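You operate a simulated robot arm through the tools that you are given. There is no shell and no other tool. Be economical: measure what you need, move in short steps, check, and stop when the job is done.

You are at the controls of a simulated two-armed robot. One attempt, no reset.

## Task
Pick up the blue-capped filter element from the top of the cooling plate with one hand, pass it to the other hand and put it on the green pass patch. Take the blue block and put it on the upper shelf of the rack. Take the guide block on the yellow outline on the bench and put it away on the lower step of the blue stand. Take the paste brush and put it on the raised shelf. Turn the press dial to 5. Put the brass valve in the steel pan. Fetch the file from the top of the steel bench and set it on the shelf under the steel table. Put the sanding block on the top of the grey shelf unit away on the top of the stock bench. Count the started fittings on the top of the orange trolley, then put as many of the pipe loops from the top of the orange trolley on top of the brown carton there. Stack the finned tube that says "M4" from the top of the hopper stand on top of the finned tube that says "P6". Take the green bin from the mesh belt and leave it on the aisle side of the loading table. Open the exit table door. Any order will do. Set down upright: blue-capped filter element, guide block.

Only the result counts: the job must be done as asked and must still hold three seconds after the hand-in. Knocking over, shifting, dropping, spilling or breaking anything else fails it.

## Robot
Two 6-joint arms with two-finger grippers on one trunk, on a base that drives. Base frame: it is fixed to the floor where the robot stands at the start and does not move with it; the origin is under the middle of the robot, x ahead of it, y to its left, z up; the surface under the hand at the start is at about z = 0.944. Readings come in m, degrees, newtons and seconds.
The left shoulder is at the start at [0.03, 0.178, 1.038], the right one opposite. With the tool pointing down near the work surface each hand reaches from about 0.1 to 0.84 m from the robot's upright axis, wherever it stands, measured 20 degrees to its own side. Places, roughly: aisle side of the loading table [1.3, -13.5, 0.9]; blue block [1.25, 0.25, 1]; blue-capped filter element [0.5, 0, 1]; brass valve [-1, -15.25, 1]; carton [-1, 2, 1]; exit table door [1.5, -0.5, 0.5]; file (21x3x3 cm) [-1, -14.3, 0.9]; finned tube [-1.25, 2.75, 0.75]; green PASS patch (20x19 cm) [2.9, 0.28, 0.9]; green bin [0.75, -13.25, 1]; guide block [2.5, -16.75, 1]; lower step of the blue stand (25x100 cm) [0.78, -15.62, 0.72]; paste brush (2x2x17 cm) [2.6, -16.6, 1]; pipe loop [-1, 1.75, 0.75]; pipe loop (9x4x8 cm) [-1.1, 2.1, 0.8]; press dial [2.5, -17.3, 1.2]; raised shelf [-1.3, -14, 1.1]; sanding block (10x5x5 cm) [-1.3, 0.9, 0.9]; shelf under the steel table [-1.1, -16.5, 0.5]; started fitting [-1, 2.25, 0.75]; steel pan (22x13x4 cm) [-0.9, -16.6, 0.9]; top of the stock bench [-1.1, -17.7, 0.9]; upper shelf of the rack [1.8, 2.6, 1.5]. Payload 2.54 kg a hand.
The tool frame of a hand sits at the grasp point between the pads (the TCP): z along the fingers, y along the line on which they close. The tips reach 0.03 m beyond it. Largest opening 0.116 m; the body of the gripper starts 0.095 m behind the TCP.
Orientation is that of the tool frame in the base frame, as [roll, pitch, yaw] about the fixed x, y, z axes, in that order (R = Rz(yaw) Ry(pitch) Rx(roll)). With the fingers straight down and closing along the base's y, the tool's x points along the base's -x, its y along +y and its z along -z.

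## Interface
- The arms move only by the tool play_rows. It takes "left_moves", "right_moves" or both (then of equal length, played together; a hand with none holds still); each is a list that holds one entry, the list of rows, each a list of 7 numbers: the turn, a rotation vector about the tool's x, y, z in units of 120 degrees (1.0 is 120 degrees), then the shift along the tool's x, y, z in units of 200 mm (1.0 is 200 mm), then the gripper command, from -1 (fully open) to 1 (shut), values between in proportion. In form: [[[rx, ry, rz, dx, dy, dz, grip], ...]]. A call has 1 to 20 rows; each row is the pose to reach, as a shift and turn from the pose commanded when the call began, along the tool's axes at that moment. A call with a number of a shift or a turn outside -1 to 1 is refused whole. A row lasts 0.2 s, in which the tool goes at most 0.05 m and 8.6 degrees; a call with a longer step from one row to the next is refused whole, and so is a gripper value outside its range. A pose out of reach is approached as far as the arm can. The call stops where the force on the tool passes 40 N (or 10 N more than at its start, if that is more) or the arm is blocked; 0.2 s more then pass. The fingers move at their own pace (about 0.153 m/s each) and stop on an object; they squeeze with about 42 N. The grip force told is the motor's: it shows also when the fingers shut on nothing. Time passes only in rows, and 0.2 s behind the last, so rows that repeat a pose let the fingers close. It gives the time, the measured TCP pose, the force on the tool (base axes), the opening and the grip force at its end, in the units of the frame above (readings bear some noise), with the torque about the TCP (base axes, N m) and any sound that the robot's microphone picked up.
- Cameras (640 x 400 px; columns grow to the right, rows downward): "scene" is now at [0.044, 0.0203, 1.7617]; the picture's right is [0.27, -0.96, 0.00], its down [-0.72, -0.20, -0.67] and it looks along [0.64, 0.18, -0.74] (base axes); focal length 284 px, centre (320, 200). "left" rides on the left gripper at [0.069, 0.015, -0.122] in its tool frame; the picture's right is [-0.21, 0.98, 0.00], its down [-0.83, -0.18, -0.53] and it looks along [-0.52, -0.11, 0.85] (tool axes); focal length 251 px, centre (320, 200). "right" rides on the right gripper at [0.069, -0.015, -0.122] in its tool frame; the picture's right is [0.21, 0.98, 0.00], its down [-0.83, 0.18, -0.53] and it looks along [-0.52, 0.11, 0.85] (tool axes); focal length 251 px, centre (320, 200). There is no depth. A picture from a camera that has moved, and an enlarged one, comes with that camera's place and axes in the base frame and with its lens.
- capture(camera): a new picture of that camera. The clock stands still meanwhile.
- slide_trunk(by): slides the trunk up (or, below 0, down) by that many m; the arms and the scene camera ride with it, the base frame stays. It gives what a move gives, with no picture.
- steer(legs): drives the robot by 1 to 6 legs, each [ahead, left, turn to the left] in m, m and degrees, along the robot's own axes; the way and the turn of a leg run together, so that a leg with both is an arc; at most 1.5 m and 180 degrees a leg. The arms and the cameras ride along, it lands a little off, and it stops where it bumps. It gives what a move gives.
- aim_head(pan, tilt): turns the head with the scene camera to pan (to the left, within 143 degrees either way) and tilt (down, from -29 to 69), counted from straight ahead of the robot. It gives what a move gives.
- inspect(camera, box): a new picture of the part [left, top, right, bottom] of that camera's present view, enlarged. The clock stands still meanwhile.
- finish_job(): hands the job in; it is judged then, once.

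Work in short steps. Places have to be worked out from the pictures, the camera data and where the tool is seen: move nearer, look again, correct. Check each grasp and each placing, and mend what went wrong. You have 577 turns and 370 pictures in all, those below and enlarged ones among them. Open the grippers and draw the arms clear of the work before you hand the job in, unless the task says otherwise; then end with one line.

The tools are called after "Emit:" as a command line: name --argument value ..., lists and objects as JSON in quotes. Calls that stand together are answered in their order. play_rows: Moves the arms, as the interface text tells. Its arguments: {"type":"object","properties":{"left_moves":{"type":"array","items":{"type":"array","items":{"type":"array","items":{"type":"number"}}}},"right_moves":{"type":"array","items":{"type":"array","items":{"type":"array","items":{"type":"number"}}}}},"required":[]} The other tools are called the same way: slide_trunk (by) slides the trunk up or down; steer (legs) drives the base; aim_head (pan, tilt) turns the head that bears the scene camera; capture (camera) takes a picture; inspect (camera, box) takes an enlarged picture of a part of a camera's view; finish_job () hands the job in.

At the start:

```text
t: 0.0
left_ee_pos: [0.3928, 0.2737, 1.2496]
left_ee_rot: [180.0, 0.0, 179.9]
left_wrist_force: [-0.4, 0.3, -0.2]
left_torque: [0.02, 0.01, -0.01]
left_grip_width: 0.1158
left_grip_force: 0.0
right_ee_pos: [0.5923, -0.0769, 1.2257]
right_ee_rot: [-180.0, 0.0, -180.0]
right_wrist_force: [-0.2, 0.0, -0.5]
right_torque: [-0.02, 0.04, -0.01]
right_grip_width: 0.116
right_grip_force: 0.0
trunk travel left (down, up): [-0.25, 0.29]
robot x, y, heading: [0.0026, 0.0011, -0.4]
head pan, tilt: [15.5, 48.0]
```

scene: 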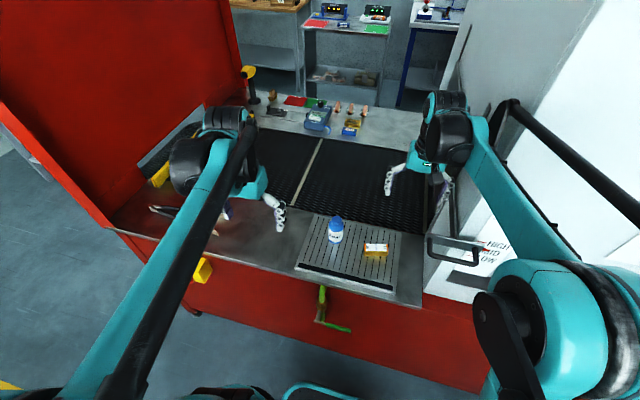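
right: 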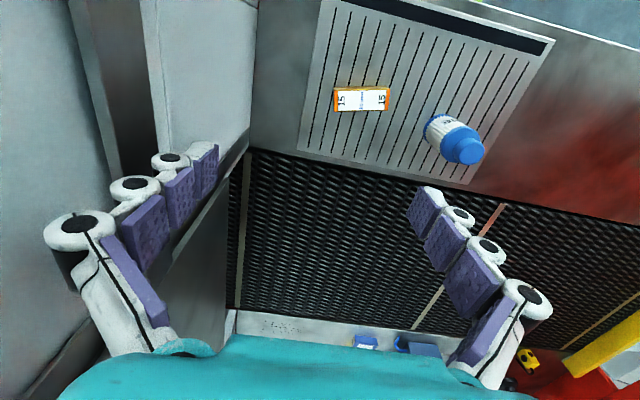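
left: 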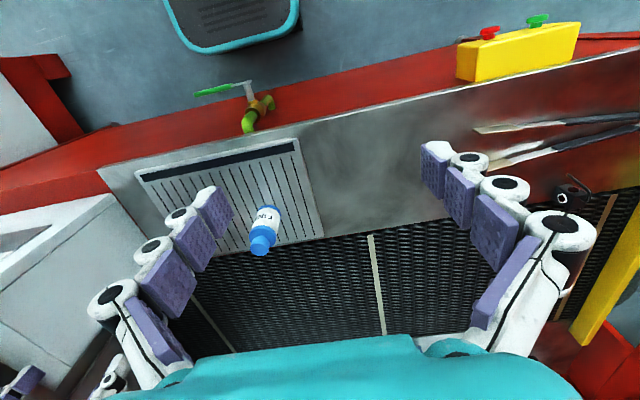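

I start with a look around: the work ahead first, with the head raised.

Emit:
aim_head --pan 0 --tilt 25

Emit:
capture --camera "scene"

Emit:
aim_head --pan 90 --tilt 20

Emit:
capture --camera "scene"

Emit:
aim_head --pan -90 --tilt 20

Emit:
capture --camera "scene"

Emit:
aim_head --pan 143 --tilt 20

Emit:
capture --camera "scene"

```text
t: 0.9
left_ee_pos: [0.395, 0.2729, 1.2488]
left_ee_rot: [-180.0, -0.1, 180.0]
left_wrist_force: [-0.6, 0.3, 0.0]
left_torque: [0.02, -0.01, 0.01]
left_grip_width: 0.1163
left_grip_force: 0.1
right_ee_pos: [0.5928, -0.0782, 1.2242]
right_ee_rot: [180.0, 0.0, 179.9]
right_wrist_force: [0.3, -0.4, -0.6]
right_torque: [0.0, 0.01, -0.02]
right_grip_width: 0.116
right_grip_force: 0.0
trunk travel left (down, up): [-0.25, 0.29]
robot x, y, heading: [-0.0006, 0.0017, -0.0]
head pan, tilt: [0.0, 25.0]
```

```text
366 pictures are left
camera scene: at [0.0602, -0.0007, 1.7964], right [0.0, -1.0, 0.0], down [-0.42, 0.0, -0.91], along [0.91, 0.0, -0.42], focal length 284 px, centre (320, 200)
```

scene: 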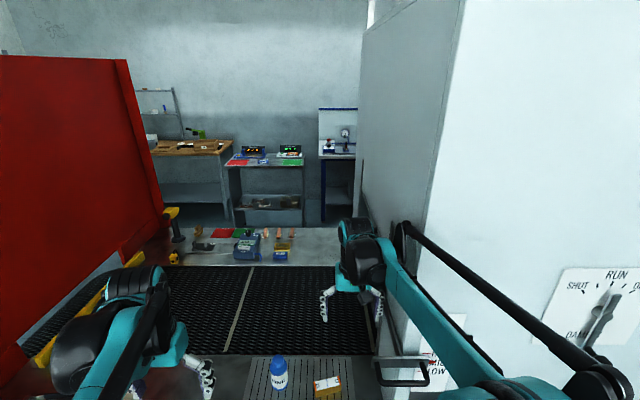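

```text
t: 2.5
left_ee_pos: [0.394, 0.2728, 1.2483]
left_ee_rot: [-180.0, 0.1, -180.0]
left_wrist_force: [-0.4, 0.3, -0.3]
left_torque: [0.0, 0.02, -0.02]
left_grip_width: 0.116
left_grip_force: 0.0
right_ee_pos: [0.5933, -0.0781, 1.2251]
right_ee_rot: [-180.0, 0.0, -180.0]
right_wrist_force: [0.1, 0.7, 0.5]
right_torque: [0.0, 0.02, 0.02]
right_grip_width: 0.116
right_grip_force: 0.0
trunk travel left (down, up): [-0.25, 0.29]
robot x, y, heading: [0.0026, 0.0004, -0.0]
head pan, tilt: [90.0, 20.0]
```

```text
365 pictures are left
camera scene: at [-0.0319, 0.0924, 1.8046], right [1.0, 0.0, 0.0], down [0.0, -0.34, -0.94], along [0.0, 0.94, -0.34], focal length 284 px, centre (320, 200)
```

scene: 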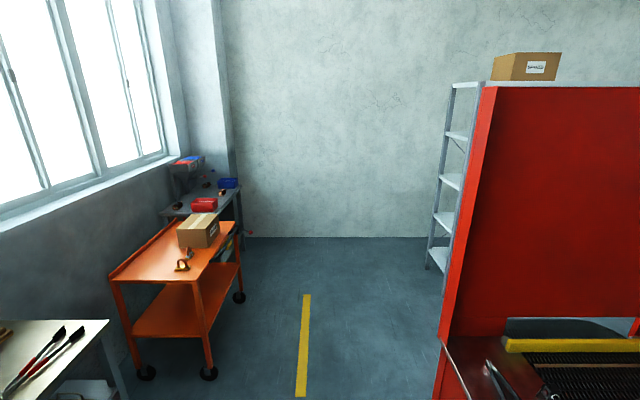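

```text
t: 5.2
left_ee_pos: [0.3932, 0.2723, 1.2479]
left_ee_rot: [-180.0, -0.1, 179.9]
left_wrist_force: [0.0, -0.4, -0.5]
left_torque: [-0.01, -0.04, 0.04]
left_grip_width: 0.1158
left_grip_force: 0.1
right_ee_pos: [0.5937, -0.0776, 1.2258]
right_ee_rot: [-179.9, -0.1, -180.0]
right_wrist_force: [-0.9, -1.2, -0.6]
right_torque: [0.0, 0.0, 0.01]
right_grip_width: 0.116
right_grip_force: 0.0
trunk travel left (down, up): [-0.25, 0.29]
robot x, y, heading: [-0.0015, 0.0013, -0.1]
head pan, tilt: [-90.0, 20.0]
```

```text
364 pictures are left
camera scene: at [-0.0319, -0.0939, 1.8046], right [-1.0, 0.0, 0.0], down [0.0, 0.34, -0.94], along [0.0, -0.94, -0.34], focal length 284 px, centre (320, 200)
```

scene: 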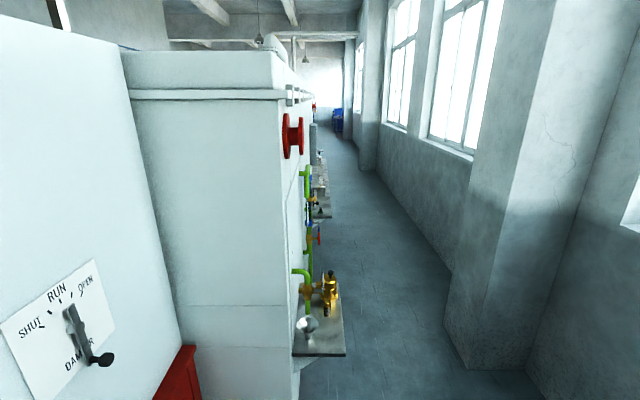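

```text
t: 8.5
left_ee_pos: [0.3932, 0.2728, 1.2492]
left_ee_rot: [180.0, -0.1, -179.9]
left_wrist_force: [-0.6, -0.7, 0.2]
left_torque: [0.01, 0.0, 0.02]
left_grip_width: 0.1158
left_grip_force: 0.2
right_ee_pos: [0.5927, -0.0778, 1.2253]
right_ee_rot: [-180.0, 0.0, 180.0]
right_wrist_force: [0.2, -0.4, -0.6]
right_torque: [0.02, 0.0, 0.02]
right_grip_width: 0.1158
right_grip_force: 0.0
trunk travel left (down, up): [-0.25, 0.29]
robot x, y, heading: [0.0005, -0.0002, 0.0]
head pan, tilt: [143.0, 20.0]
```

```text
363 pictures are left
camera scene: at [-0.1063, 0.0553, 1.8046], right [0.6, 0.8, 0.0], down [0.27, -0.21, -0.94], along [-0.75, 0.57, -0.34], focal length 284 px, centre (320, 200)
```

scene: 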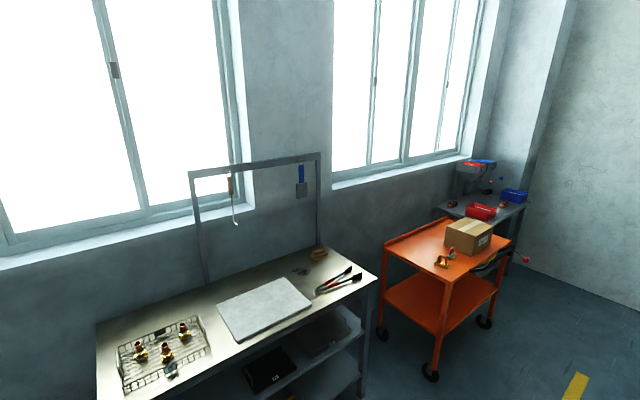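

The filter stands on the cooling plate; I look closely at the plate and the workspace.

Emit:
aim_head --pan 8 --tilt 55

Emit:
inspect --camera "scene" --box '[200, 80, 440, 230]'

Emit:
inspect --camera "left" --box '[80, 120, 400, 320]'

```text
t: 10.7
left_ee_pos: [0.3931, 0.2741, 1.2493]
left_ee_rot: [179.9, 0.0, -180.0]
left_wrist_force: [0.9, 0.3, 0.8]
left_torque: [-0.03, 0.0, -0.01]
left_grip_width: 0.1162
left_grip_force: 0.1
right_ee_pos: [0.5924, -0.0774, 1.2238]
right_ee_rot: [-180.0, 0.0, 179.9]
right_wrist_force: [0.1, 1.0, 0.6]
right_torque: [0.04, 0.0, -0.02]
right_grip_width: 0.1159
right_grip_force: 0.0
trunk travel left (down, up): [-0.25, 0.29]
robot x, y, heading: [-0.0002, 0.0035, 0.2]
head pan, tilt: [8.0, 55.0]
```

```text
2.67 times, centred on (320, 155) of scene
camera zoom: at [0.0395, 0.0093, 1.7525], right [0.14, -0.99, 0.0], down [-0.81, -0.11, -0.57], along [0.57, 0.08, -0.82], focal length 758 px, centre (320, 320)
```

zoom: 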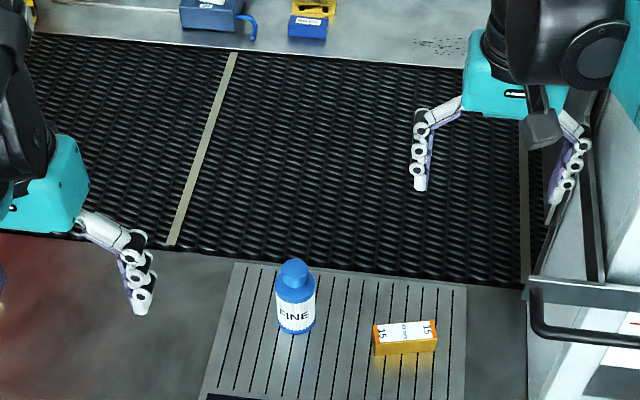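

```text
2.00 times, centred on (240, 220) of left
camera zoom: at [0.3233, 0.2881, 1.3706], right [0.21, 0.98, 0.0], down [0.83, -0.18, 0.53], along [0.52, -0.11, -0.85], focal length 503 px, centre (480, 160)
```

zoom: 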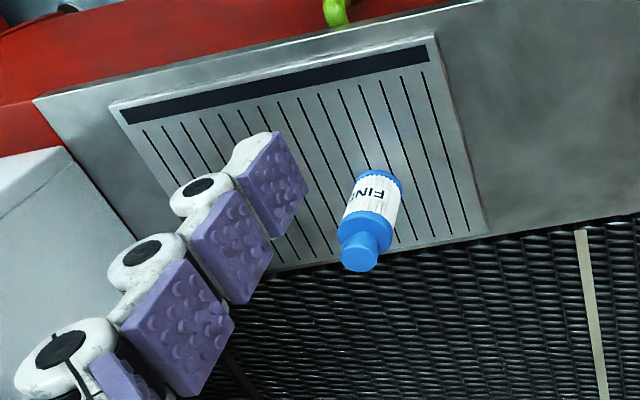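

The bottle ("FINE") stands at about (0.588, 0.125), body about 0.048 m wide and cap top near z 1.06. I will pick it with the left hand tilted 45° from the left and hand it to the right hand from above; first the left pre-grasp.

Emit:
play_rows --left_moves '[[[0.0244, -0.0244, 0.059, -0.081, -0.0175, 0.066, -1], [0.0488, -0.0488, 0.118, -0.162, -0.035, 0.132, -1], [0.0733, -0.0733, 0.177, -0.243, -0.0525, 0.198, -1], [0.0977, -0.0977, 0.236, -0.323, -0.07, 0.263, -1], [0.122, -0.122, 0.295, -0.404, -0.0875, 0.329, -1], [0.1465, -0.1465, 0.354, -0.485, -0.105, 0.395, -1], [0.171, -0.171, 0.413, -0.566, -0.1225, 0.461, -1], [0.195, -0.195, 0.472, -0.647, -0.14, 0.527, -1], [0.22, -0.22, 0.531, -0.728, -0.1575, 0.593, -1], [0.244, -0.244, 0.59, -0.808, -0.175, 0.658, -1], [0.2686, -0.2686, 0.649, -0.889, -0.1925, 0.724, -1], [0.293, -0.293, 0.708, -0.97, -0.21, 0.79, -1], [0.293, -0.293, 0.708, -0.97, -0.21, 0.79, -1]]]'

Emit:
capture --camera "left"

Emit:
capture --camera "scene"

```text
t: 13.5
left_ee_pos: [0.5842, 0.2309, 1.0905]
left_ee_rot: [179.8, 45.0, 89.8]
left_wrist_force: [-0.6, 0.1, 0.3]
left_torque: [0.03, -0.01, 0.01]
left_grip_width: 0.1162
left_grip_force: 0.0
right_ee_pos: [0.5917, -0.0781, 1.2252]
right_ee_rot: [180.0, -0.1, -180.0]
right_wrist_force: [-0.6, 0.2, 0.3]
right_torque: [0.01, -0.06, -0.03]
right_grip_width: 0.1162
right_grip_force: 0.1
trunk travel left (down, up): [-0.25, 0.29]
robot x, y, heading: [0.0021, -0.0021, 0.1]
head pan, tilt: [8.0, 55.0]
```

```text
360 pictures are left
camera left: at [0.6003, 0.365, 1.1278], right [0.98, -0.15, 0.15], down [-0.18, -0.21, 0.96], along [-0.12, -0.97, -0.23], focal length 251 px, centre (320, 200)
```

left: 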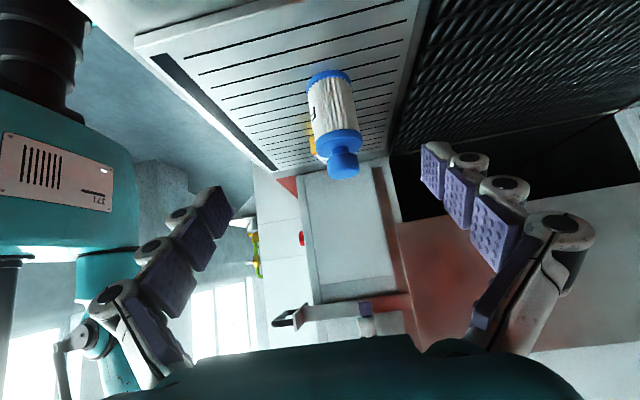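

```text
359 pictures are left
camera scene: at [0.0382, 0.0088, 1.7525], right [0.14, -0.99, 0.0], down [-0.81, -0.11, -0.57], along [0.57, 0.08, -0.82], focal length 284 px, centre (320, 200)
```

scene: 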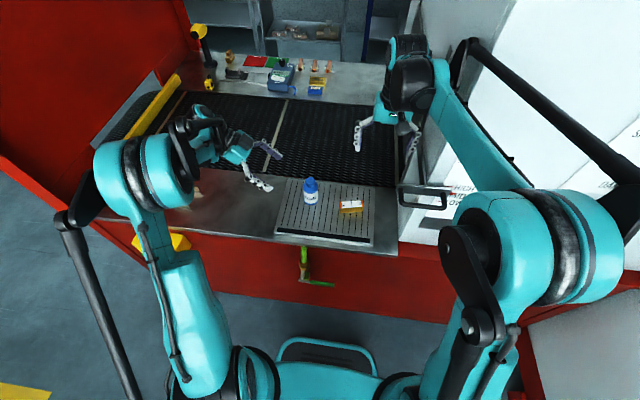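

From both views the bottle is at (0.600, 0.120), top z≈1.04. I advance the left hand 0.155 m along the tool and close.

Emit:
play_rows --left_moves '[[[0, 0, 0, 0, 0.08, 0, -1], [0, 0, 0, 0, 0.08, 0.15, -1], [0, 0, 0, 0, 0.08, 0.3, -1], [0, 0, 0, 0, 0.08, 0.45, -1], [0, 0, 0, -0.01, 0.08, 0.6, -1], [0, 0, 0, -0.01, 0.08, 0.7, -1], [0, 0, 0, -0.01, 0.08, 0.77, -1], [0, 0, 0, -0.01, 0.08, 0.77, -1]]]'

Emit:
capture --camera "left"

Emit:
inspect --camera "scene" --box '[240, 140, 400, 240]'

```text
t: 15.3
left_ee_pos: [0.6018, 0.1202, 0.9844]
left_ee_rot: [179.9, 45.0, 90.0]
left_wrist_force: [0.0, -0.1, -0.2]
left_torque: [0.02, -0.01, 0.0]
left_grip_width: 0.1158
left_grip_force: 0.0
right_ee_pos: [0.5929, -0.0774, 1.2247]
right_ee_rot: [-180.0, -0.1, -180.0]
right_wrist_force: [-0.6, 0.8, 0.9]
right_torque: [0.01, 0.0, 0.02]
right_grip_width: 0.1157
right_grip_force: 0.1
trunk travel left (down, up): [-0.25, 0.29]
robot x, y, heading: [-0.0007, 0.0023, -0.0]
head pan, tilt: [8.0, 55.0]
```

```text
358 pictures are left
camera left: at [0.6175, 0.2552, 1.021], right [0.98, -0.15, 0.15], down [-0.18, -0.21, 0.96], along [-0.12, -0.97, -0.23], focal length 251 px, centre (320, 200)
```

left: 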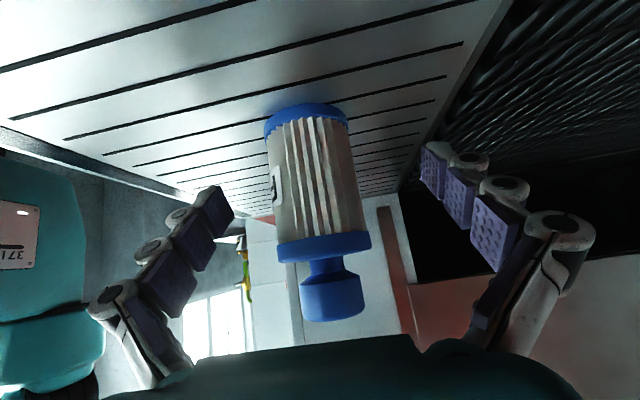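

```text
4.00 times, centred on (320, 190) of scene
camera zoom: at [0.0394, 0.0095, 1.7525], right [0.14, -0.99, 0.0], down [-0.81, -0.11, -0.57], along [0.57, 0.08, -0.82], focal length 1137 px, centre (320, 240)
```

zoom: 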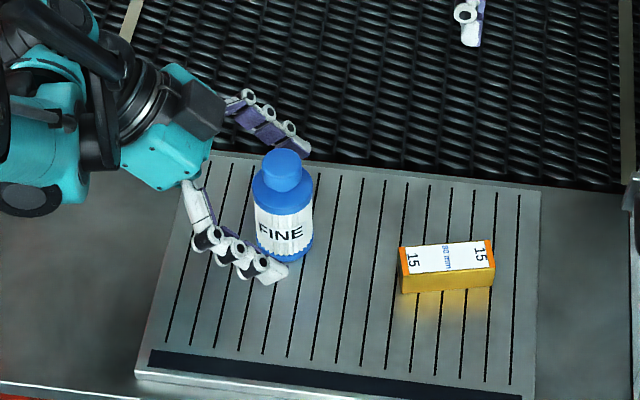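

The bottle is centred between the left fingers, so I close.

Emit:
play_rows --left_moves '[[[0, 0, 0, 0, 0, 0, -0.2], [0, 0, 0, 0, 0, 0, 0.3], [0, 0, 0, 0, 0, 0, 0.7], [0, 0, 0, 0, 0, 0, 0.7], [0, 0, 0, 0, 0, 0, 0.7]]]'

Emit:
capture --camera "left"

```text
t: 16.5
left_ee_pos: [0.6024, 0.1199, 0.9834]
left_ee_rot: [180.0, 45.1, 90.0]
left_wrist_force: [0.0, 0.1, 0.6]
left_torque: [-0.04, 0.04, -0.05]
left_grip_width: 0.0476
left_grip_force: 41.8
right_ee_pos: [0.5924, -0.0767, 1.2248]
right_ee_rot: [180.0, 0.0, -179.9]
right_wrist_force: [-0.3, -0.4, -0.2]
right_torque: [0.04, -0.02, 0.04]
right_grip_width: 0.1161
right_grip_force: 0.0
trunk travel left (down, up): [-0.25, 0.29]
robot x, y, heading: [0.0011, 0.0004, 0.2]
head pan, tilt: [8.0, 55.0]
```

```text
356 pictures are left
camera left: at [0.6176, 0.2553, 1.0212], right [0.98, -0.15, 0.15], down [-0.18, -0.21, 0.96], along [-0.12, -0.97, -0.23], focal length 251 px, centre (320, 200)
```

left: 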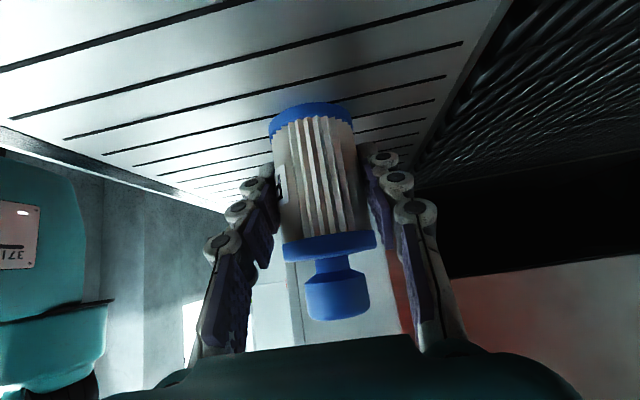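

Gripped (0.0476 m). I lift it 0.10 m and look.

Emit:
play_rows --left_moves '[[[0, 0, 0, -0.06, 0, -0.06, 0.7], [0, 0, 0, -0.15, 0, -0.15, 0.7], [0, 0, 0, -0.25, 0, -0.25, 0.7], [0, 0, 0, -0.354, 0, -0.354, 0.7], [0, 0, 0, -0.354, 0, -0.354, 0.7]]]'

Emit:
play_rows --right_moves '[[[0, 0, 0, 0, 0, -0.1, -1], [0, 0, 0, -0.05, 0.2, -0.2, -1], [0, 0, 0, -0.05, 0.4, -0.2, -1], [0, 0, 0, -0.05, 0.6, -0.2, -1], [0, 0, 0, -0.05, 0.8, -0.2, -1], [0, 0, 0, -0.05, 0.98, -0.2, -1], [0, 0, 0, -0.05, 0.98, -0.2, -1]]]'

Emit:
capture --camera "right"

Emit:
capture --camera "scene"

```text
t: 17.7
left_ee_pos: [0.603, 0.1218, 1.0832]
left_ee_rot: [-180.0, 45.1, 90.0]
left_wrist_force: [0.3, 0.1, -2.0]
left_torque: [-0.02, 0.0, -0.05]
left_grip_width: 0.0478
left_grip_force: 41.9
right_ee_pos: [0.5933, -0.0779, 1.2238]
right_ee_rot: [-179.9, 0.0, -179.9]
right_wrist_force: [0.5, -0.5, -0.2]
right_torque: [-0.01, 0.01, 0.01]
right_grip_width: 0.1159
right_grip_force: 0.1
trunk travel left (down, up): [-0.25, 0.29]
robot x, y, heading: [0.0007, -0.003, 0.0]
head pan, tilt: [8.0, 55.0]
```

```text
t: 19.3
left_ee_pos: [0.6023, 0.1198, 1.0828]
left_ee_rot: [179.9, 44.8, 89.9]
left_wrist_force: [-0.8, -0.5, -1.8]
left_torque: [-0.01, 0.01, 0.0]
left_grip_width: 0.0479
left_grip_force: 42.1
right_ee_pos: [0.6048, 0.1173, 1.2673]
right_ee_rot: [179.9, -0.1, -180.0]
right_wrist_force: [0.0, -0.3, 0.1]
right_torque: [0.04, 0.0, -0.01]
right_grip_width: 0.1159
right_grip_force: 0.1
trunk travel left (down, up): [-0.25, 0.29]
robot x, y, heading: [-0.0028, -0.0005, -0.0]
head pan, tilt: [8.0, 55.0]
```

```text
355 pictures are left
camera right: at [0.5343, 0.103, 1.3898], right [-0.21, 0.98, 0.0], down [0.83, 0.18, 0.53], along [0.52, 0.11, -0.85], focal length 251 px, centre (320, 200)
```

right: 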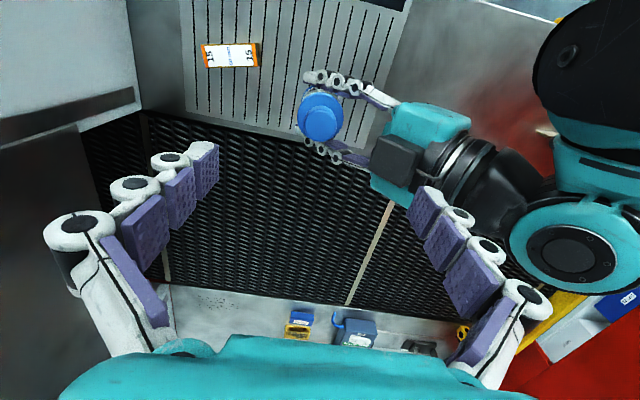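

```text
354 pictures are left
camera scene: at [0.0395, 0.0083, 1.7525], right [0.14, -0.99, 0.0], down [-0.81, -0.11, -0.57], along [0.57, 0.08, -0.82], focal length 284 px, centre (320, 200)
```

scene: 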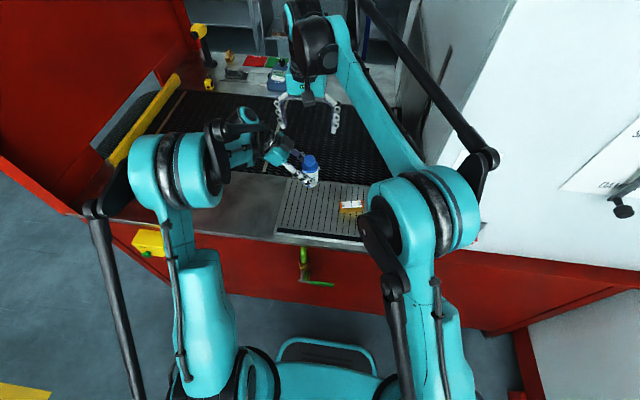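

Cap is right below the right hand. I descend around the cap and close.

Emit:
play_rows --right_moves '[[[0, 0, 0, 0.03, 0.0, 0.15, -1], [0, 0, 0, 0.03, 0.0, 0.3, -1], [0, 0, 0, 0.03, 0.0, 0.45, -1], [0, 0, 0, 0.03, 0.0, 0.55, -1], [0, 0, 0, 0.03, 0.0, 0.62, -1], [0, 0, 0, 0.03, 0.0, 0.62, -1]]]'

Emit:
capture --camera "right"

Emit:
capture --camera "left"

```text
t: 20.4
left_ee_pos: [0.6024, 0.1237, 1.0813]
left_ee_rot: [-179.9, 44.5, 90.3]
left_wrist_force: [1.1, 5.0, -6.9]
left_torque: [-0.9, 0.01, -0.05]
left_grip_width: 0.0477
left_grip_force: 42.1
right_ee_pos: [0.5971, 0.1159, 1.1571]
right_ee_rot: [180.0, -0.1, 180.0]
right_wrist_force: [-0.3, -5.3, 5.2]
right_torque: [0.54, -0.03, -0.01]
right_grip_width: 0.1122
right_grip_force: 0.0
trunk travel left (down, up): [-0.25, 0.29]
robot x, y, heading: [-0.0013, 0.002, 0.0]
head pan, tilt: [8.0, 55.0]
stopped in row 5 (left hand): the force on the tool passed its limit at 57 N (the readings are from after the stop); the commanded pose is now the measured one
```

```text
353 pictures are left
camera right: at [0.5276, 0.1023, 1.2789], right [-0.21, 0.98, 0.0], down [0.83, 0.18, 0.53], along [0.52, 0.11, -0.85], focal length 251 px, centre (320, 200)
```

right: 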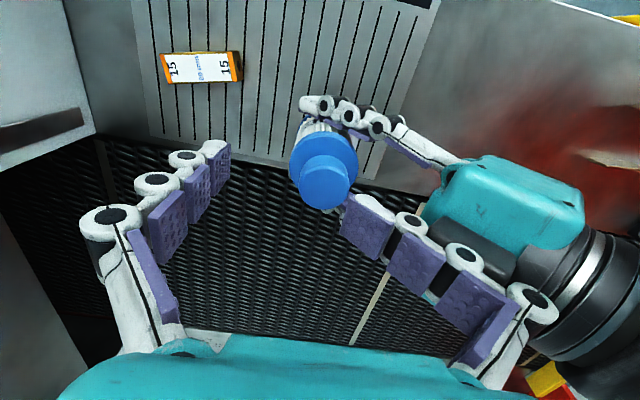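

```text
352 pictures are left
camera left: at [0.6171, 0.2574, 1.1185], right [0.98, -0.15, 0.15], down [-0.18, -0.21, 0.96], along [-0.11, -0.97, -0.24], focal length 251 px, centre (320, 200)
```

left: 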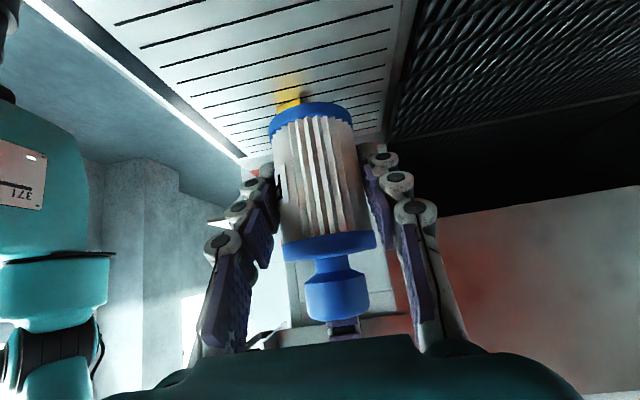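

The open left finger of the right hand touched the left gripper's body. I raise slightly, narrow the right fingers to about 0.06 m, then go down again.

Emit:
play_rows --right_moves '[[[0, 0, 0, 0, 0, -0.1, -1], [0, 0, 0, 0, 0.0, -0.2, -0.5], [0, 0, 0, 0, 0.015, -0.2, -0.03], [0, 0, 0, 0, 0.015, -0.2, -0.03], [0, 0, 0, 0, 0.015, -0.1, -0.03], [0, 0, 0, 0, 0.015, 0.0, -0.03], [0, 0, 0, 0, 0.015, 0.06, -0.03], [0, 0, 0, 0, 0.015, 0.06, -0.03]]]'

Emit:
capture --camera "right"

Emit:
capture --camera "left"

```text
t: 21.9
left_ee_pos: [0.6019, 0.1246, 1.0774]
left_ee_rot: [-180.0, 44.4, 90.3]
left_wrist_force: [-0.3, 3.6, -9.6]
left_torque: [-0.67, -0.03, 0.01]
left_grip_width: 0.0478
left_grip_force: 42.1
right_ee_pos: [0.5969, 0.1185, 1.1519]
right_ee_rot: [180.0, 0.0, 179.8]
right_wrist_force: [0.1, -3.1, 8.4]
right_torque: [0.49, -0.03, 0.02]
right_grip_width: 0.0672
right_grip_force: 0.1
trunk travel left (down, up): [-0.25, 0.29]
robot x, y, heading: [0.0011, 0.0013, -0.0]
head pan, tilt: [8.0, 55.0]
stopped in row 7 (left hand): the force on the tool passed its limit at 52 N (the readings are from after the stop); the commanded pose is now the measured one
```

```text
351 pictures are left
camera right: at [0.5275, 0.1039, 1.2737], right [-0.21, 0.98, 0.0], down [0.83, 0.18, 0.53], along [0.52, 0.11, -0.85], focal length 251 px, centre (320, 200)
```

right: 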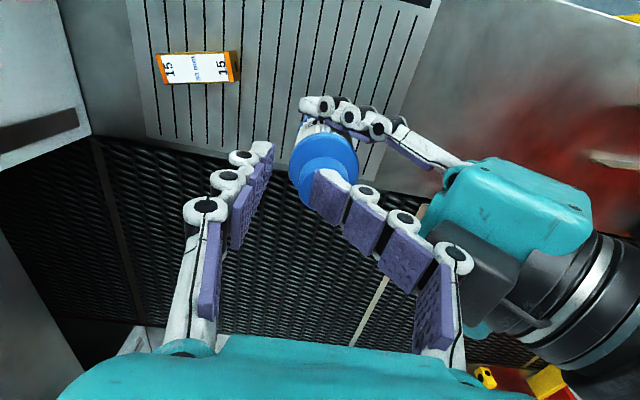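

```text
350 pictures are left
camera left: at [0.6168, 0.259, 1.1171], right [0.98, -0.15, 0.15], down [-0.18, -0.22, 0.96], along [-0.11, -0.96, -0.24], focal length 251 px, centre (320, 200)
```

left: 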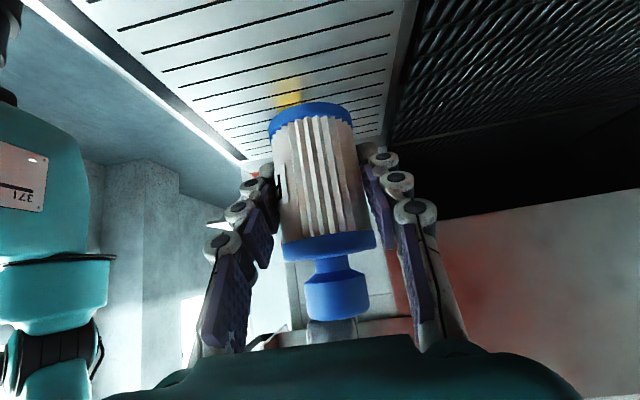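

Another contact. I zoom in to understand where it is.

Emit:
inspect --camera "right" --box '[180, 80, 500, 280]'

Emit:
inspect --camera "scene" --box '[220, 60, 380, 220]'

```text
2.00 times, centred on (340, 180) of right
camera zoom: at [0.5275, 0.1039, 1.2737], right [-0.21, 0.98, 0.0], down [0.83, 0.18, 0.53], along [0.52, 0.11, -0.85], focal length 503 px, centre (280, 240)
```

zoom: 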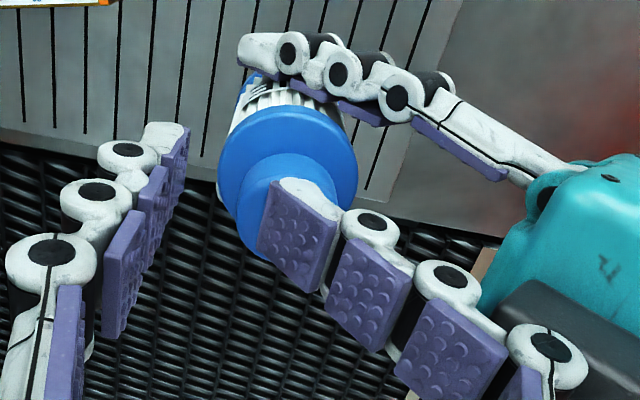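

```text
2.50 times, centred on (300, 140) of scene
camera zoom: at [0.0397, 0.0094, 1.7525], right [0.14, -0.99, 0.0], down [-0.81, -0.11, -0.57], along [0.57, 0.08, -0.82], focal length 711 px, centre (370, 350)
```

zoom: 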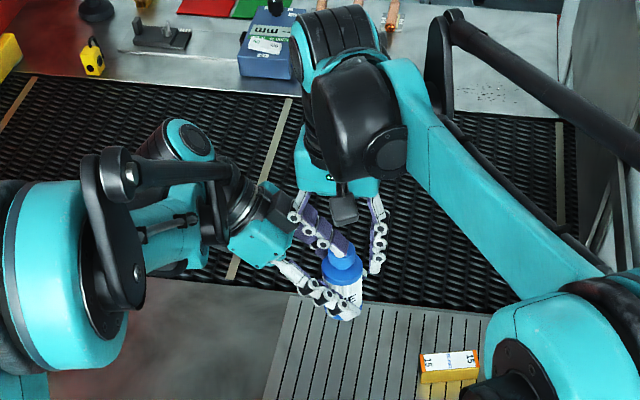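

The right finger fouls the left gripper's body because both share the y direction. I raise the right hand, yaw it 90° so it closes along x, and come down again higher on the cap.

Emit:
play_rows --right_moves '[[[0, 0, 0, 0, 0, -0.2, -0.03], [0, 0, 0, 0, 0, -0.4, -0.03], [0, 0, 0, 0, 0, -0.5, -0.03], [0, 0, -0.07, 0, 0, -0.5, -0.03], [0, 0, -0.14, 0, 0, -0.5, -0.03], [0, 0, -0.21, 0, 0, -0.5, -0.03], [0, 0, -0.28, 0, 0, -0.5, -0.03], [0, 0, -0.35, 0, 0, -0.5, -0.03], [0, 0, -0.42, 0, 0, -0.5, -0.03], [0, 0, -0.49, 0, 0, -0.5, -0.03], [0, 0, -0.56, 0, 0, -0.5, -0.03], [0, 0, -0.63, 0, 0, -0.5, -0.03], [0, 0, -0.7, 0, 0, -0.5, -0.03], [0, 0, -0.75, 0, 0, -0.5, -0.1], [0, 0, -0.75, 0, 0, -0.5, -0.2]]]'

Emit:
capture --camera "right"

Emit:
capture --camera "left"

```text
t: 25.1
left_ee_pos: [0.6033, 0.1248, 1.0784]
left_ee_rot: [179.9, 44.5, 90.2]
left_wrist_force: [0.6, 0.3, -0.8]
left_torque: [0.03, 0.01, -0.04]
left_grip_width: 0.0477
left_grip_force: 41.6
right_ee_pos: [0.597, 0.1202, 1.2511]
right_ee_rot: [180.0, 0.2, -90.1]
right_wrist_force: [0.3, -0.2, 0.8]
right_torque: [-0.02, -0.01, 0.04]
right_grip_width: 0.0697
right_grip_force: 0.0
trunk travel left (down, up): [-0.25, 0.29]
robot x, y, heading: [0.003, -0.001, -0.1]
head pan, tilt: [8.0, 55.0]
```

```text
347 pictures are left
camera right: at [0.6119, 0.0499, 1.3732], right [-0.98, -0.21, 0.0], down [-0.18, 0.83, 0.53], along [-0.11, 0.52, -0.84], focal length 251 px, centre (320, 200)
```

right: 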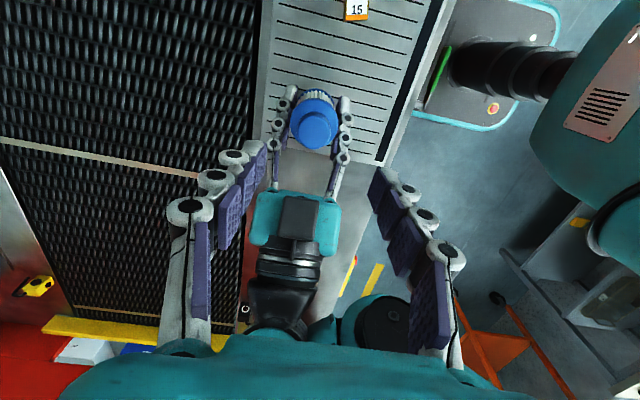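

```text
346 pictures are left
camera left: at [0.6168, 0.2586, 1.1174], right [0.98, -0.15, 0.15], down [-0.18, -0.22, 0.96], along [-0.11, -0.96, -0.24], focal length 251 px, centre (320, 200)
```

left: 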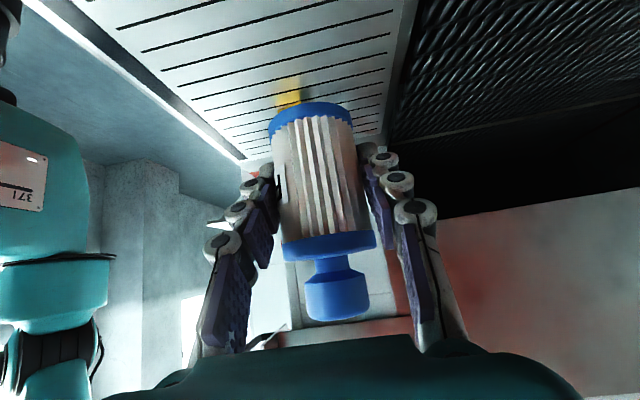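

The cap is at about (0.603, 0.119). I move x by +6 mm, descend to z≈1.146 and check.

Emit:
play_rows --right_moves '[[[0, 0, 0, 0, -0.03, 0.15, -0.2], [0, 0, 0, 0, -0.03, 0.3, -0.2], [0, 0, 0, 0, -0.03, 0.42, -0.2], [0, 0, 0, 0, -0.03, 0.525, -0.2], [0, 0, 0, 0, -0.03, 0.525, -0.2]]]'

Emit:
capture --camera "right"

Emit:
capture --camera "left"

```text
t: 26.3
left_ee_pos: [0.603, 0.1235, 1.0783]
left_ee_rot: [-180.0, 44.5, 90.2]
left_wrist_force: [-0.8, 0.2, -1.6]
left_torque: [0.01, 0.0, -0.01]
left_grip_width: 0.0479
left_grip_force: 42.2
right_ee_pos: [0.6022, 0.1183, 1.1458]
right_ee_rot: [-179.9, 0.1, -90.2]
right_wrist_force: [0.2, -0.1, -0.5]
right_torque: [0.05, -0.04, 0.02]
right_grip_width: 0.0697
right_grip_force: 0.0
trunk travel left (down, up): [-0.25, 0.29]
robot x, y, heading: [-0.0019, -0.0054, -0.1]
head pan, tilt: [8.0, 55.0]
```

```text
345 pictures are left
camera right: at [0.6165, 0.0488, 1.2676], right [-0.98, -0.21, 0.0], down [-0.18, 0.83, 0.53], along [-0.11, 0.52, -0.84], focal length 251 px, centre (320, 200)
```

right: 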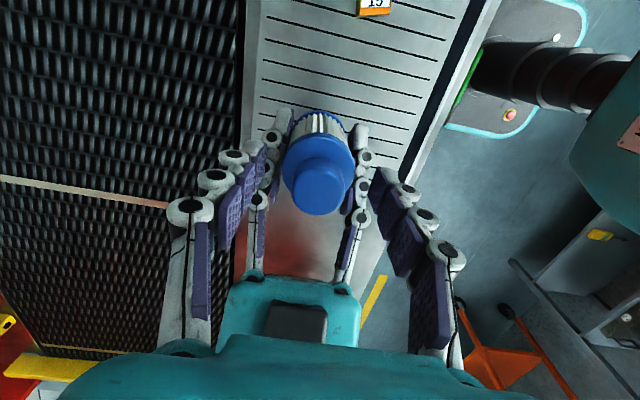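

```text
344 pictures are left
camera left: at [0.6166, 0.2585, 1.1176], right [0.98, -0.15, 0.15], down [-0.18, -0.22, 0.96], along [-0.11, -0.96, -0.24], focal length 251 px, centre (320, 200)
```

left: 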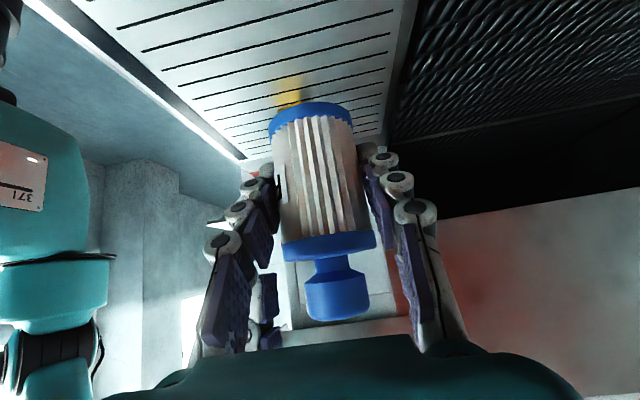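

The right fingertips flank the cap. I close the right hand.

Emit:
play_rows --right_moves '[[[0, 0, 0, 0, 0, 0, 0.2], [0, 0, 0, 0, 0, 0, 0.8], [0, 0, 0, 0, 0, 0, 0.8], [0, 0, 0, 0, 0, 0, 0.8]]]'

Emit:
capture --camera "left"

Emit:
capture --camera "right"

```text
t: 27.3
left_ee_pos: [0.6015, 0.1253, 1.0795]
left_ee_rot: [-179.9, 44.5, 90.2]
left_wrist_force: [-4.6, 0.0, -4.1]
left_torque: [0.03, -0.07, -0.03]
left_grip_width: 0.0479
left_grip_force: 41.6
right_ee_pos: [0.6029, 0.1171, 1.146]
right_ee_rot: [-180.0, 0.1, -90.2]
right_wrist_force: [3.4, 0.3, 2.8]
right_torque: [0.05, -0.14, 0.0]
right_grip_width: 0.0306
right_grip_force: 42.1
trunk travel left (down, up): [-0.25, 0.29]
robot x, y, heading: [0.0034, 0.0001, 0.3]
head pan, tilt: [8.0, 55.0]
```

```text
343 pictures are left
camera left: at [0.6167, 0.2585, 1.1174], right [0.98, -0.15, 0.15], down [-0.18, -0.22, 0.96], along [-0.11, -0.96, -0.24], focal length 251 px, centre (320, 200)
```

left: 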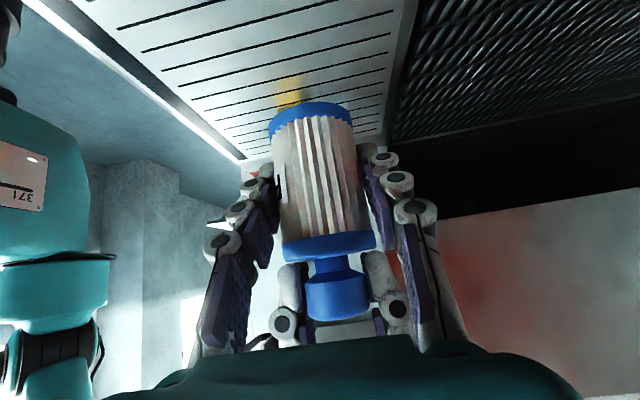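

```text
342 pictures are left
camera right: at [0.6169, 0.0489, 1.2677], right [-0.98, -0.21, 0.0], down [-0.18, 0.83, 0.53], along [-0.11, 0.52, -0.84], focal length 251 px, centre (320, 200)
```

right: 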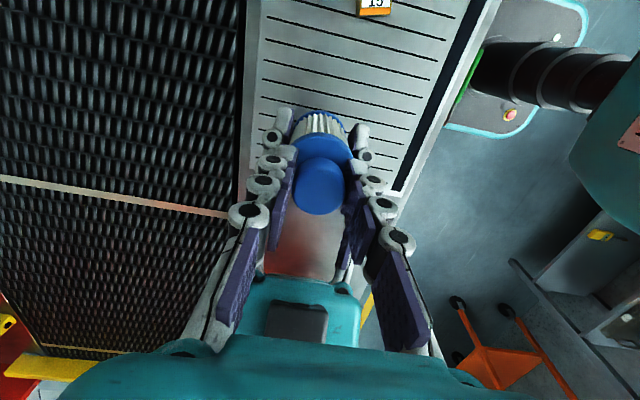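

Right holds the cap (0.0306 m). I open the left hand and back it out along its tool axis.

Emit:
play_rows --left_moves '[[[0, 0, 0, 0, 0, 0, 0.2], [0, 0, 0, 0, 0, 0, -0.5], [0, 0, 0, 0, 0, 0, -1], [0, 0, 0, 0, 0, -0.1, -1], [0, 0, 0, 0, 0, -0.25, -1], [0, 0, 0, 0, 0, -0.45, -1], [0, 0, 0, 0, 0, -0.65, -1], [0, 0, 0, 0, 0, -0.8, -1]]]'

Emit:
capture --camera "left"

```text
t: 29.1
left_ee_pos: [0.6046, 0.2356, 1.1917]
left_ee_rot: [-179.9, 44.4, 90.2]
left_wrist_force: [0.2, 0.2, -0.1]
left_torque: [-0.02, -0.02, 0.01]
left_grip_width: 0.1162
left_grip_force: 0.0
right_ee_pos: [0.6019, 0.1193, 1.1462]
right_ee_rot: [-180.0, 0.1, -90.2]
right_wrist_force: [1.0, -0.7, 0.1]
right_torque: [-0.02, 0.0, -0.03]
right_grip_width: 0.0305
right_grip_force: 42.1
trunk travel left (down, up): [-0.25, 0.29]
robot x, y, heading: [-0.0015, 0.0004, 0.3]
head pan, tilt: [8.0, 55.0]
```

```text
341 pictures are left
camera left: at [0.6186, 0.37, 1.2306], right [0.98, -0.15, 0.15], down [-0.18, -0.22, 0.96], along [-0.11, -0.96, -0.24], focal length 251 px, centre (320, 200)
```

left: 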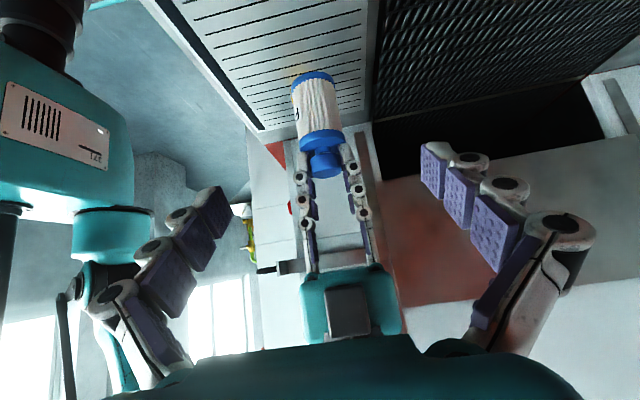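

Handover succeeded. I now pull both hands back to a compact carrying pose with the tools pointing down.

Emit:
play_rows --left_moves '[[[-0.0244, 0.0244, -0.059, 0, -0.079, -0.057, -1], [-0.0488, 0.0488, -0.118, -0.01, -0.158, -0.115, -1], [-0.0733, 0.0733, -0.177, -0.02, -0.237, -0.172, -1], [-0.0977, 0.0977, -0.236, -0.03, -0.317, -0.23, -1], [-0.122, 0.122, -0.295, -0.04, -0.396, -0.287, -1], [-0.1465, 0.1465, -0.354, -0.05, -0.475, -0.345, -1], [-0.171, 0.171, -0.413, -0.06, -0.554, -0.402, -1], [-0.195, 0.195, -0.472, -0.07, -0.633, -0.46, -1], [-0.22, 0.22, -0.531, -0.08, -0.712, -0.517, -1], [-0.244, 0.244, -0.59, -0.09, -0.792, -0.575, -1], [-0.2686, 0.2686, -0.649, -0.09, -0.871, -0.632, -1], [-0.293, 0.293, -0.708, -0.09, -0.95, -0.69, -1], [-0.293, 0.293, -0.708, -0.09, -0.95, -0.69, -1]]]' --right_moves '[[[0, 0, 0, 0.0, 0.0, -0.1, 0.8], [0, 0, 0.06, 0.09, 0.09, -0.2, 0.8], [0, 0, 0.13, 0.18, 0.18, -0.3, 0.8], [0, 0, 0.2, 0.27, 0.27, -0.4, 0.8], [0, 0, 0.27, 0.36, 0.36, -0.5, 0.8], [0, 0, 0.34, 0.45, 0.45, -0.5, 0.8], [0, 0, 0.41, 0.54, 0.54, -0.5, 0.8], [0, 0, 0.48, 0.63, 0.63, -0.5, 0.8], [0, 0, 0.55, 0.72, 0.72, -0.5, 0.8], [0, 0, 0.62, 0.81, 0.81, -0.5, 0.8], [0, 0, 0.69, 0.88, 0.9, -0.5, 0.8], [0, 0, 0.75, 0.95, 1.0, -0.5, 0.8], [0, 0, 0.75, 0.95, 1.0, -0.5, 0.8]]]'

Emit:
aim_head --pan 40 --tilt 30

Emit:
capture --camera "scene"

```text
t: 31.9
left_ee_pos: [0.4132, 0.3197, 1.3029]
left_ee_rot: [179.4, -0.1, -179.7]
left_wrist_force: [-0.2, 0.3, 0.2]
left_torque: [-0.04, 0.03, 0.0]
left_grip_width: 0.116
left_grip_force: 0.1
right_ee_pos: [0.4019, -0.069, 1.2454]
right_ee_rot: [179.9, -0.1, 179.6]
right_wrist_force: [0.4, 0.9, -1.0]
right_torque: [0.05, 0.02, 0.0]
right_grip_width: 0.0119
right_grip_force: 0.0
trunk travel left (down, up): [-0.25, 0.29]
robot x, y, heading: [-0.0048, -0.0002, 0.1]
head pan, tilt: [8.0, 55.0]
```

```text
t: 32.9
left_ee_pos: [0.412, 0.3192, 1.3037]
left_ee_rot: [179.5, -0.1, -179.8]
left_wrist_force: [-0.2, -0.4, 0.4]
left_torque: [-0.03, -0.03, -0.01]
left_grip_width: 0.1161
left_grip_force: 0.0
right_ee_pos: [0.4018, -0.0689, 1.2458]
right_ee_rot: [179.8, 0.0, 179.8]
right_wrist_force: [1.0, 0.5, 0.3]
right_torque: [0.0, 0.03, -0.02]
right_grip_width: 0.0118
right_grip_force: 0.0
trunk travel left (down, up): [-0.25, 0.29]
robot x, y, heading: [-0.0002, -0.0017, 0.0]
head pan, tilt: [40.0, 30.0]
```

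```text
340 pictures are left
camera scene: at [0.0376, 0.0574, 1.7884], right [0.64, -0.77, 0.0], down [-0.38, -0.32, -0.87], along [0.66, 0.56, -0.5], focal length 284 px, centre (320, 200)
```

scene: 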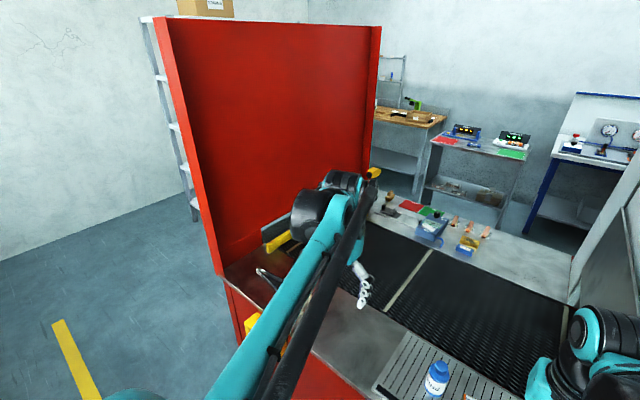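

The right grip is empty: the bottle slipped off, yet it seems to stand on the plate. I look closely.

Emit:
aim_head --pan 8 --tilt 55

Emit:
inspect --camera "scene" --box '[220, 100, 460, 250]'

Emit:
capture --camera "right"

```text
t: 33.9
left_ee_pos: [0.4115, 0.3183, 1.3024]
left_ee_rot: [179.4, 0.0, -179.8]
left_wrist_force: [-0.5, -0.4, 0.6]
left_torque: [0.0, -0.01, 0.03]
left_grip_width: 0.1158
left_grip_force: 0.1
right_ee_pos: [0.4014, -0.0697, 1.2457]
right_ee_rot: [179.9, 0.0, 179.8]
right_wrist_force: [-0.7, -0.1, 0.3]
right_torque: [-0.02, 0.02, -0.02]
right_grip_width: 0.0116
right_grip_force: 0.0
trunk travel left (down, up): [-0.25, 0.29]
robot x, y, heading: [0.0021, -0.0016, 0.1]
head pan, tilt: [8.0, 55.0]
```

```text
2.67 times, centred on (340, 175) of scene
camera zoom: at [0.0395, 0.0094, 1.7525], right [0.14, -0.99, 0.0], down [-0.81, -0.11, -0.57], along [0.57, 0.08, -0.82], focal length 758 px, centre (267, 267)
```

zoom: 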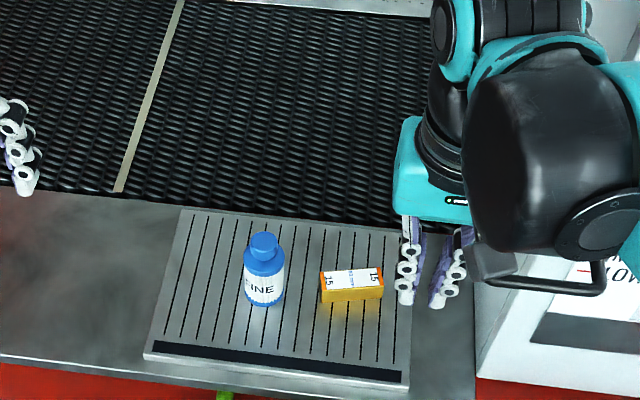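

```text
338 pictures are left
camera right: at [0.3323, -0.0846, 1.368], right [-0.21, 0.98, 0.0], down [0.83, 0.18, 0.53], along [0.52, 0.11, -0.85], focal length 251 px, centre (320, 200)
```

right: 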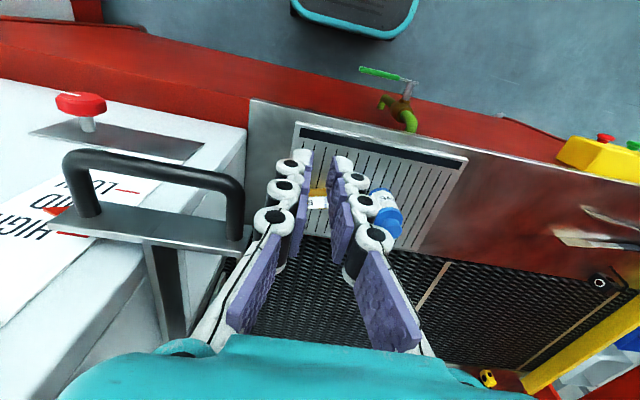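

The bottle stands upright at about (0.567, 0.083). I redo it with the left hand flatter (60° from vertical) and lower, so the right hand can grip the cap deeper.

Emit:
play_rows --left_moves '[[[0.03, -0.03, 0.0519, -0.06, -0.04, 0.073, -1], [0.06, -0.06, 0.1038, -0.12, -0.08, 0.146, -1], [0.09, -0.09, 0.1557, -0.18, -0.12, 0.219, -1], [0.12, -0.12, 0.2075, -0.24, -0.16, 0.292, -1], [0.15, -0.15, 0.2594, -0.3, -0.2, 0.365, -1], [0.18, -0.18, 0.311, -0.36, -0.24, 0.438, -1], [0.21, -0.21, 0.363, -0.42, -0.28, 0.511, -1], [0.24, -0.24, 0.415, -0.48, -0.32, 0.585, -1], [0.27, -0.27, 0.467, -0.54, -0.36, 0.658, -1], [0.3, -0.3, 0.519, -0.6, -0.4, 0.73, -1], [0.33, -0.33, 0.571, -0.66, -0.44, 0.804, -1], [0.36, -0.36, 0.623, -0.72, -0.48, 0.877, -1], [0.3895, -0.3895, 0.6745, -0.775, -0.525, 0.95, -1], [0.3895, -0.3895, 0.6745, -0.775, -0.525, 0.95, -1]]]'

Emit:
capture --camera "left"

```text
t: 36.9
left_ee_pos: [0.5659, 0.2158, 1.1129]
left_ee_rot: [179.8, 59.4, 89.9]
left_wrist_force: [-0.1, 0.4, -0.3]
left_torque: [0.03, -0.02, 0.0]
left_grip_width: 0.116
left_grip_force: 0.0
right_ee_pos: [0.4015, -0.0697, 1.2457]
right_ee_rot: [180.0, 0.0, 179.7]
right_wrist_force: [-0.1, 0.3, 0.5]
right_torque: [-0.01, -0.03, 0.02]
right_grip_width: 0.0115
right_grip_force: 0.1
trunk travel left (down, up): [-0.25, 0.29]
robot x, y, heading: [0.0, 0.001, 0.0]
head pan, tilt: [8.0, 55.0]
```

```text
337 pictures are left
camera left: at [0.5802, 0.3555, 1.1151], right [0.98, -0.11, 0.19], down [-0.18, 0.04, 0.98], along [-0.11, -0.99, 0.02], focal length 251 px, centre (320, 200)
```

left: 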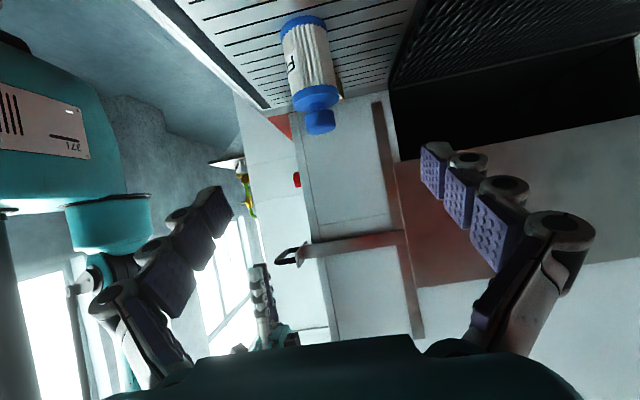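

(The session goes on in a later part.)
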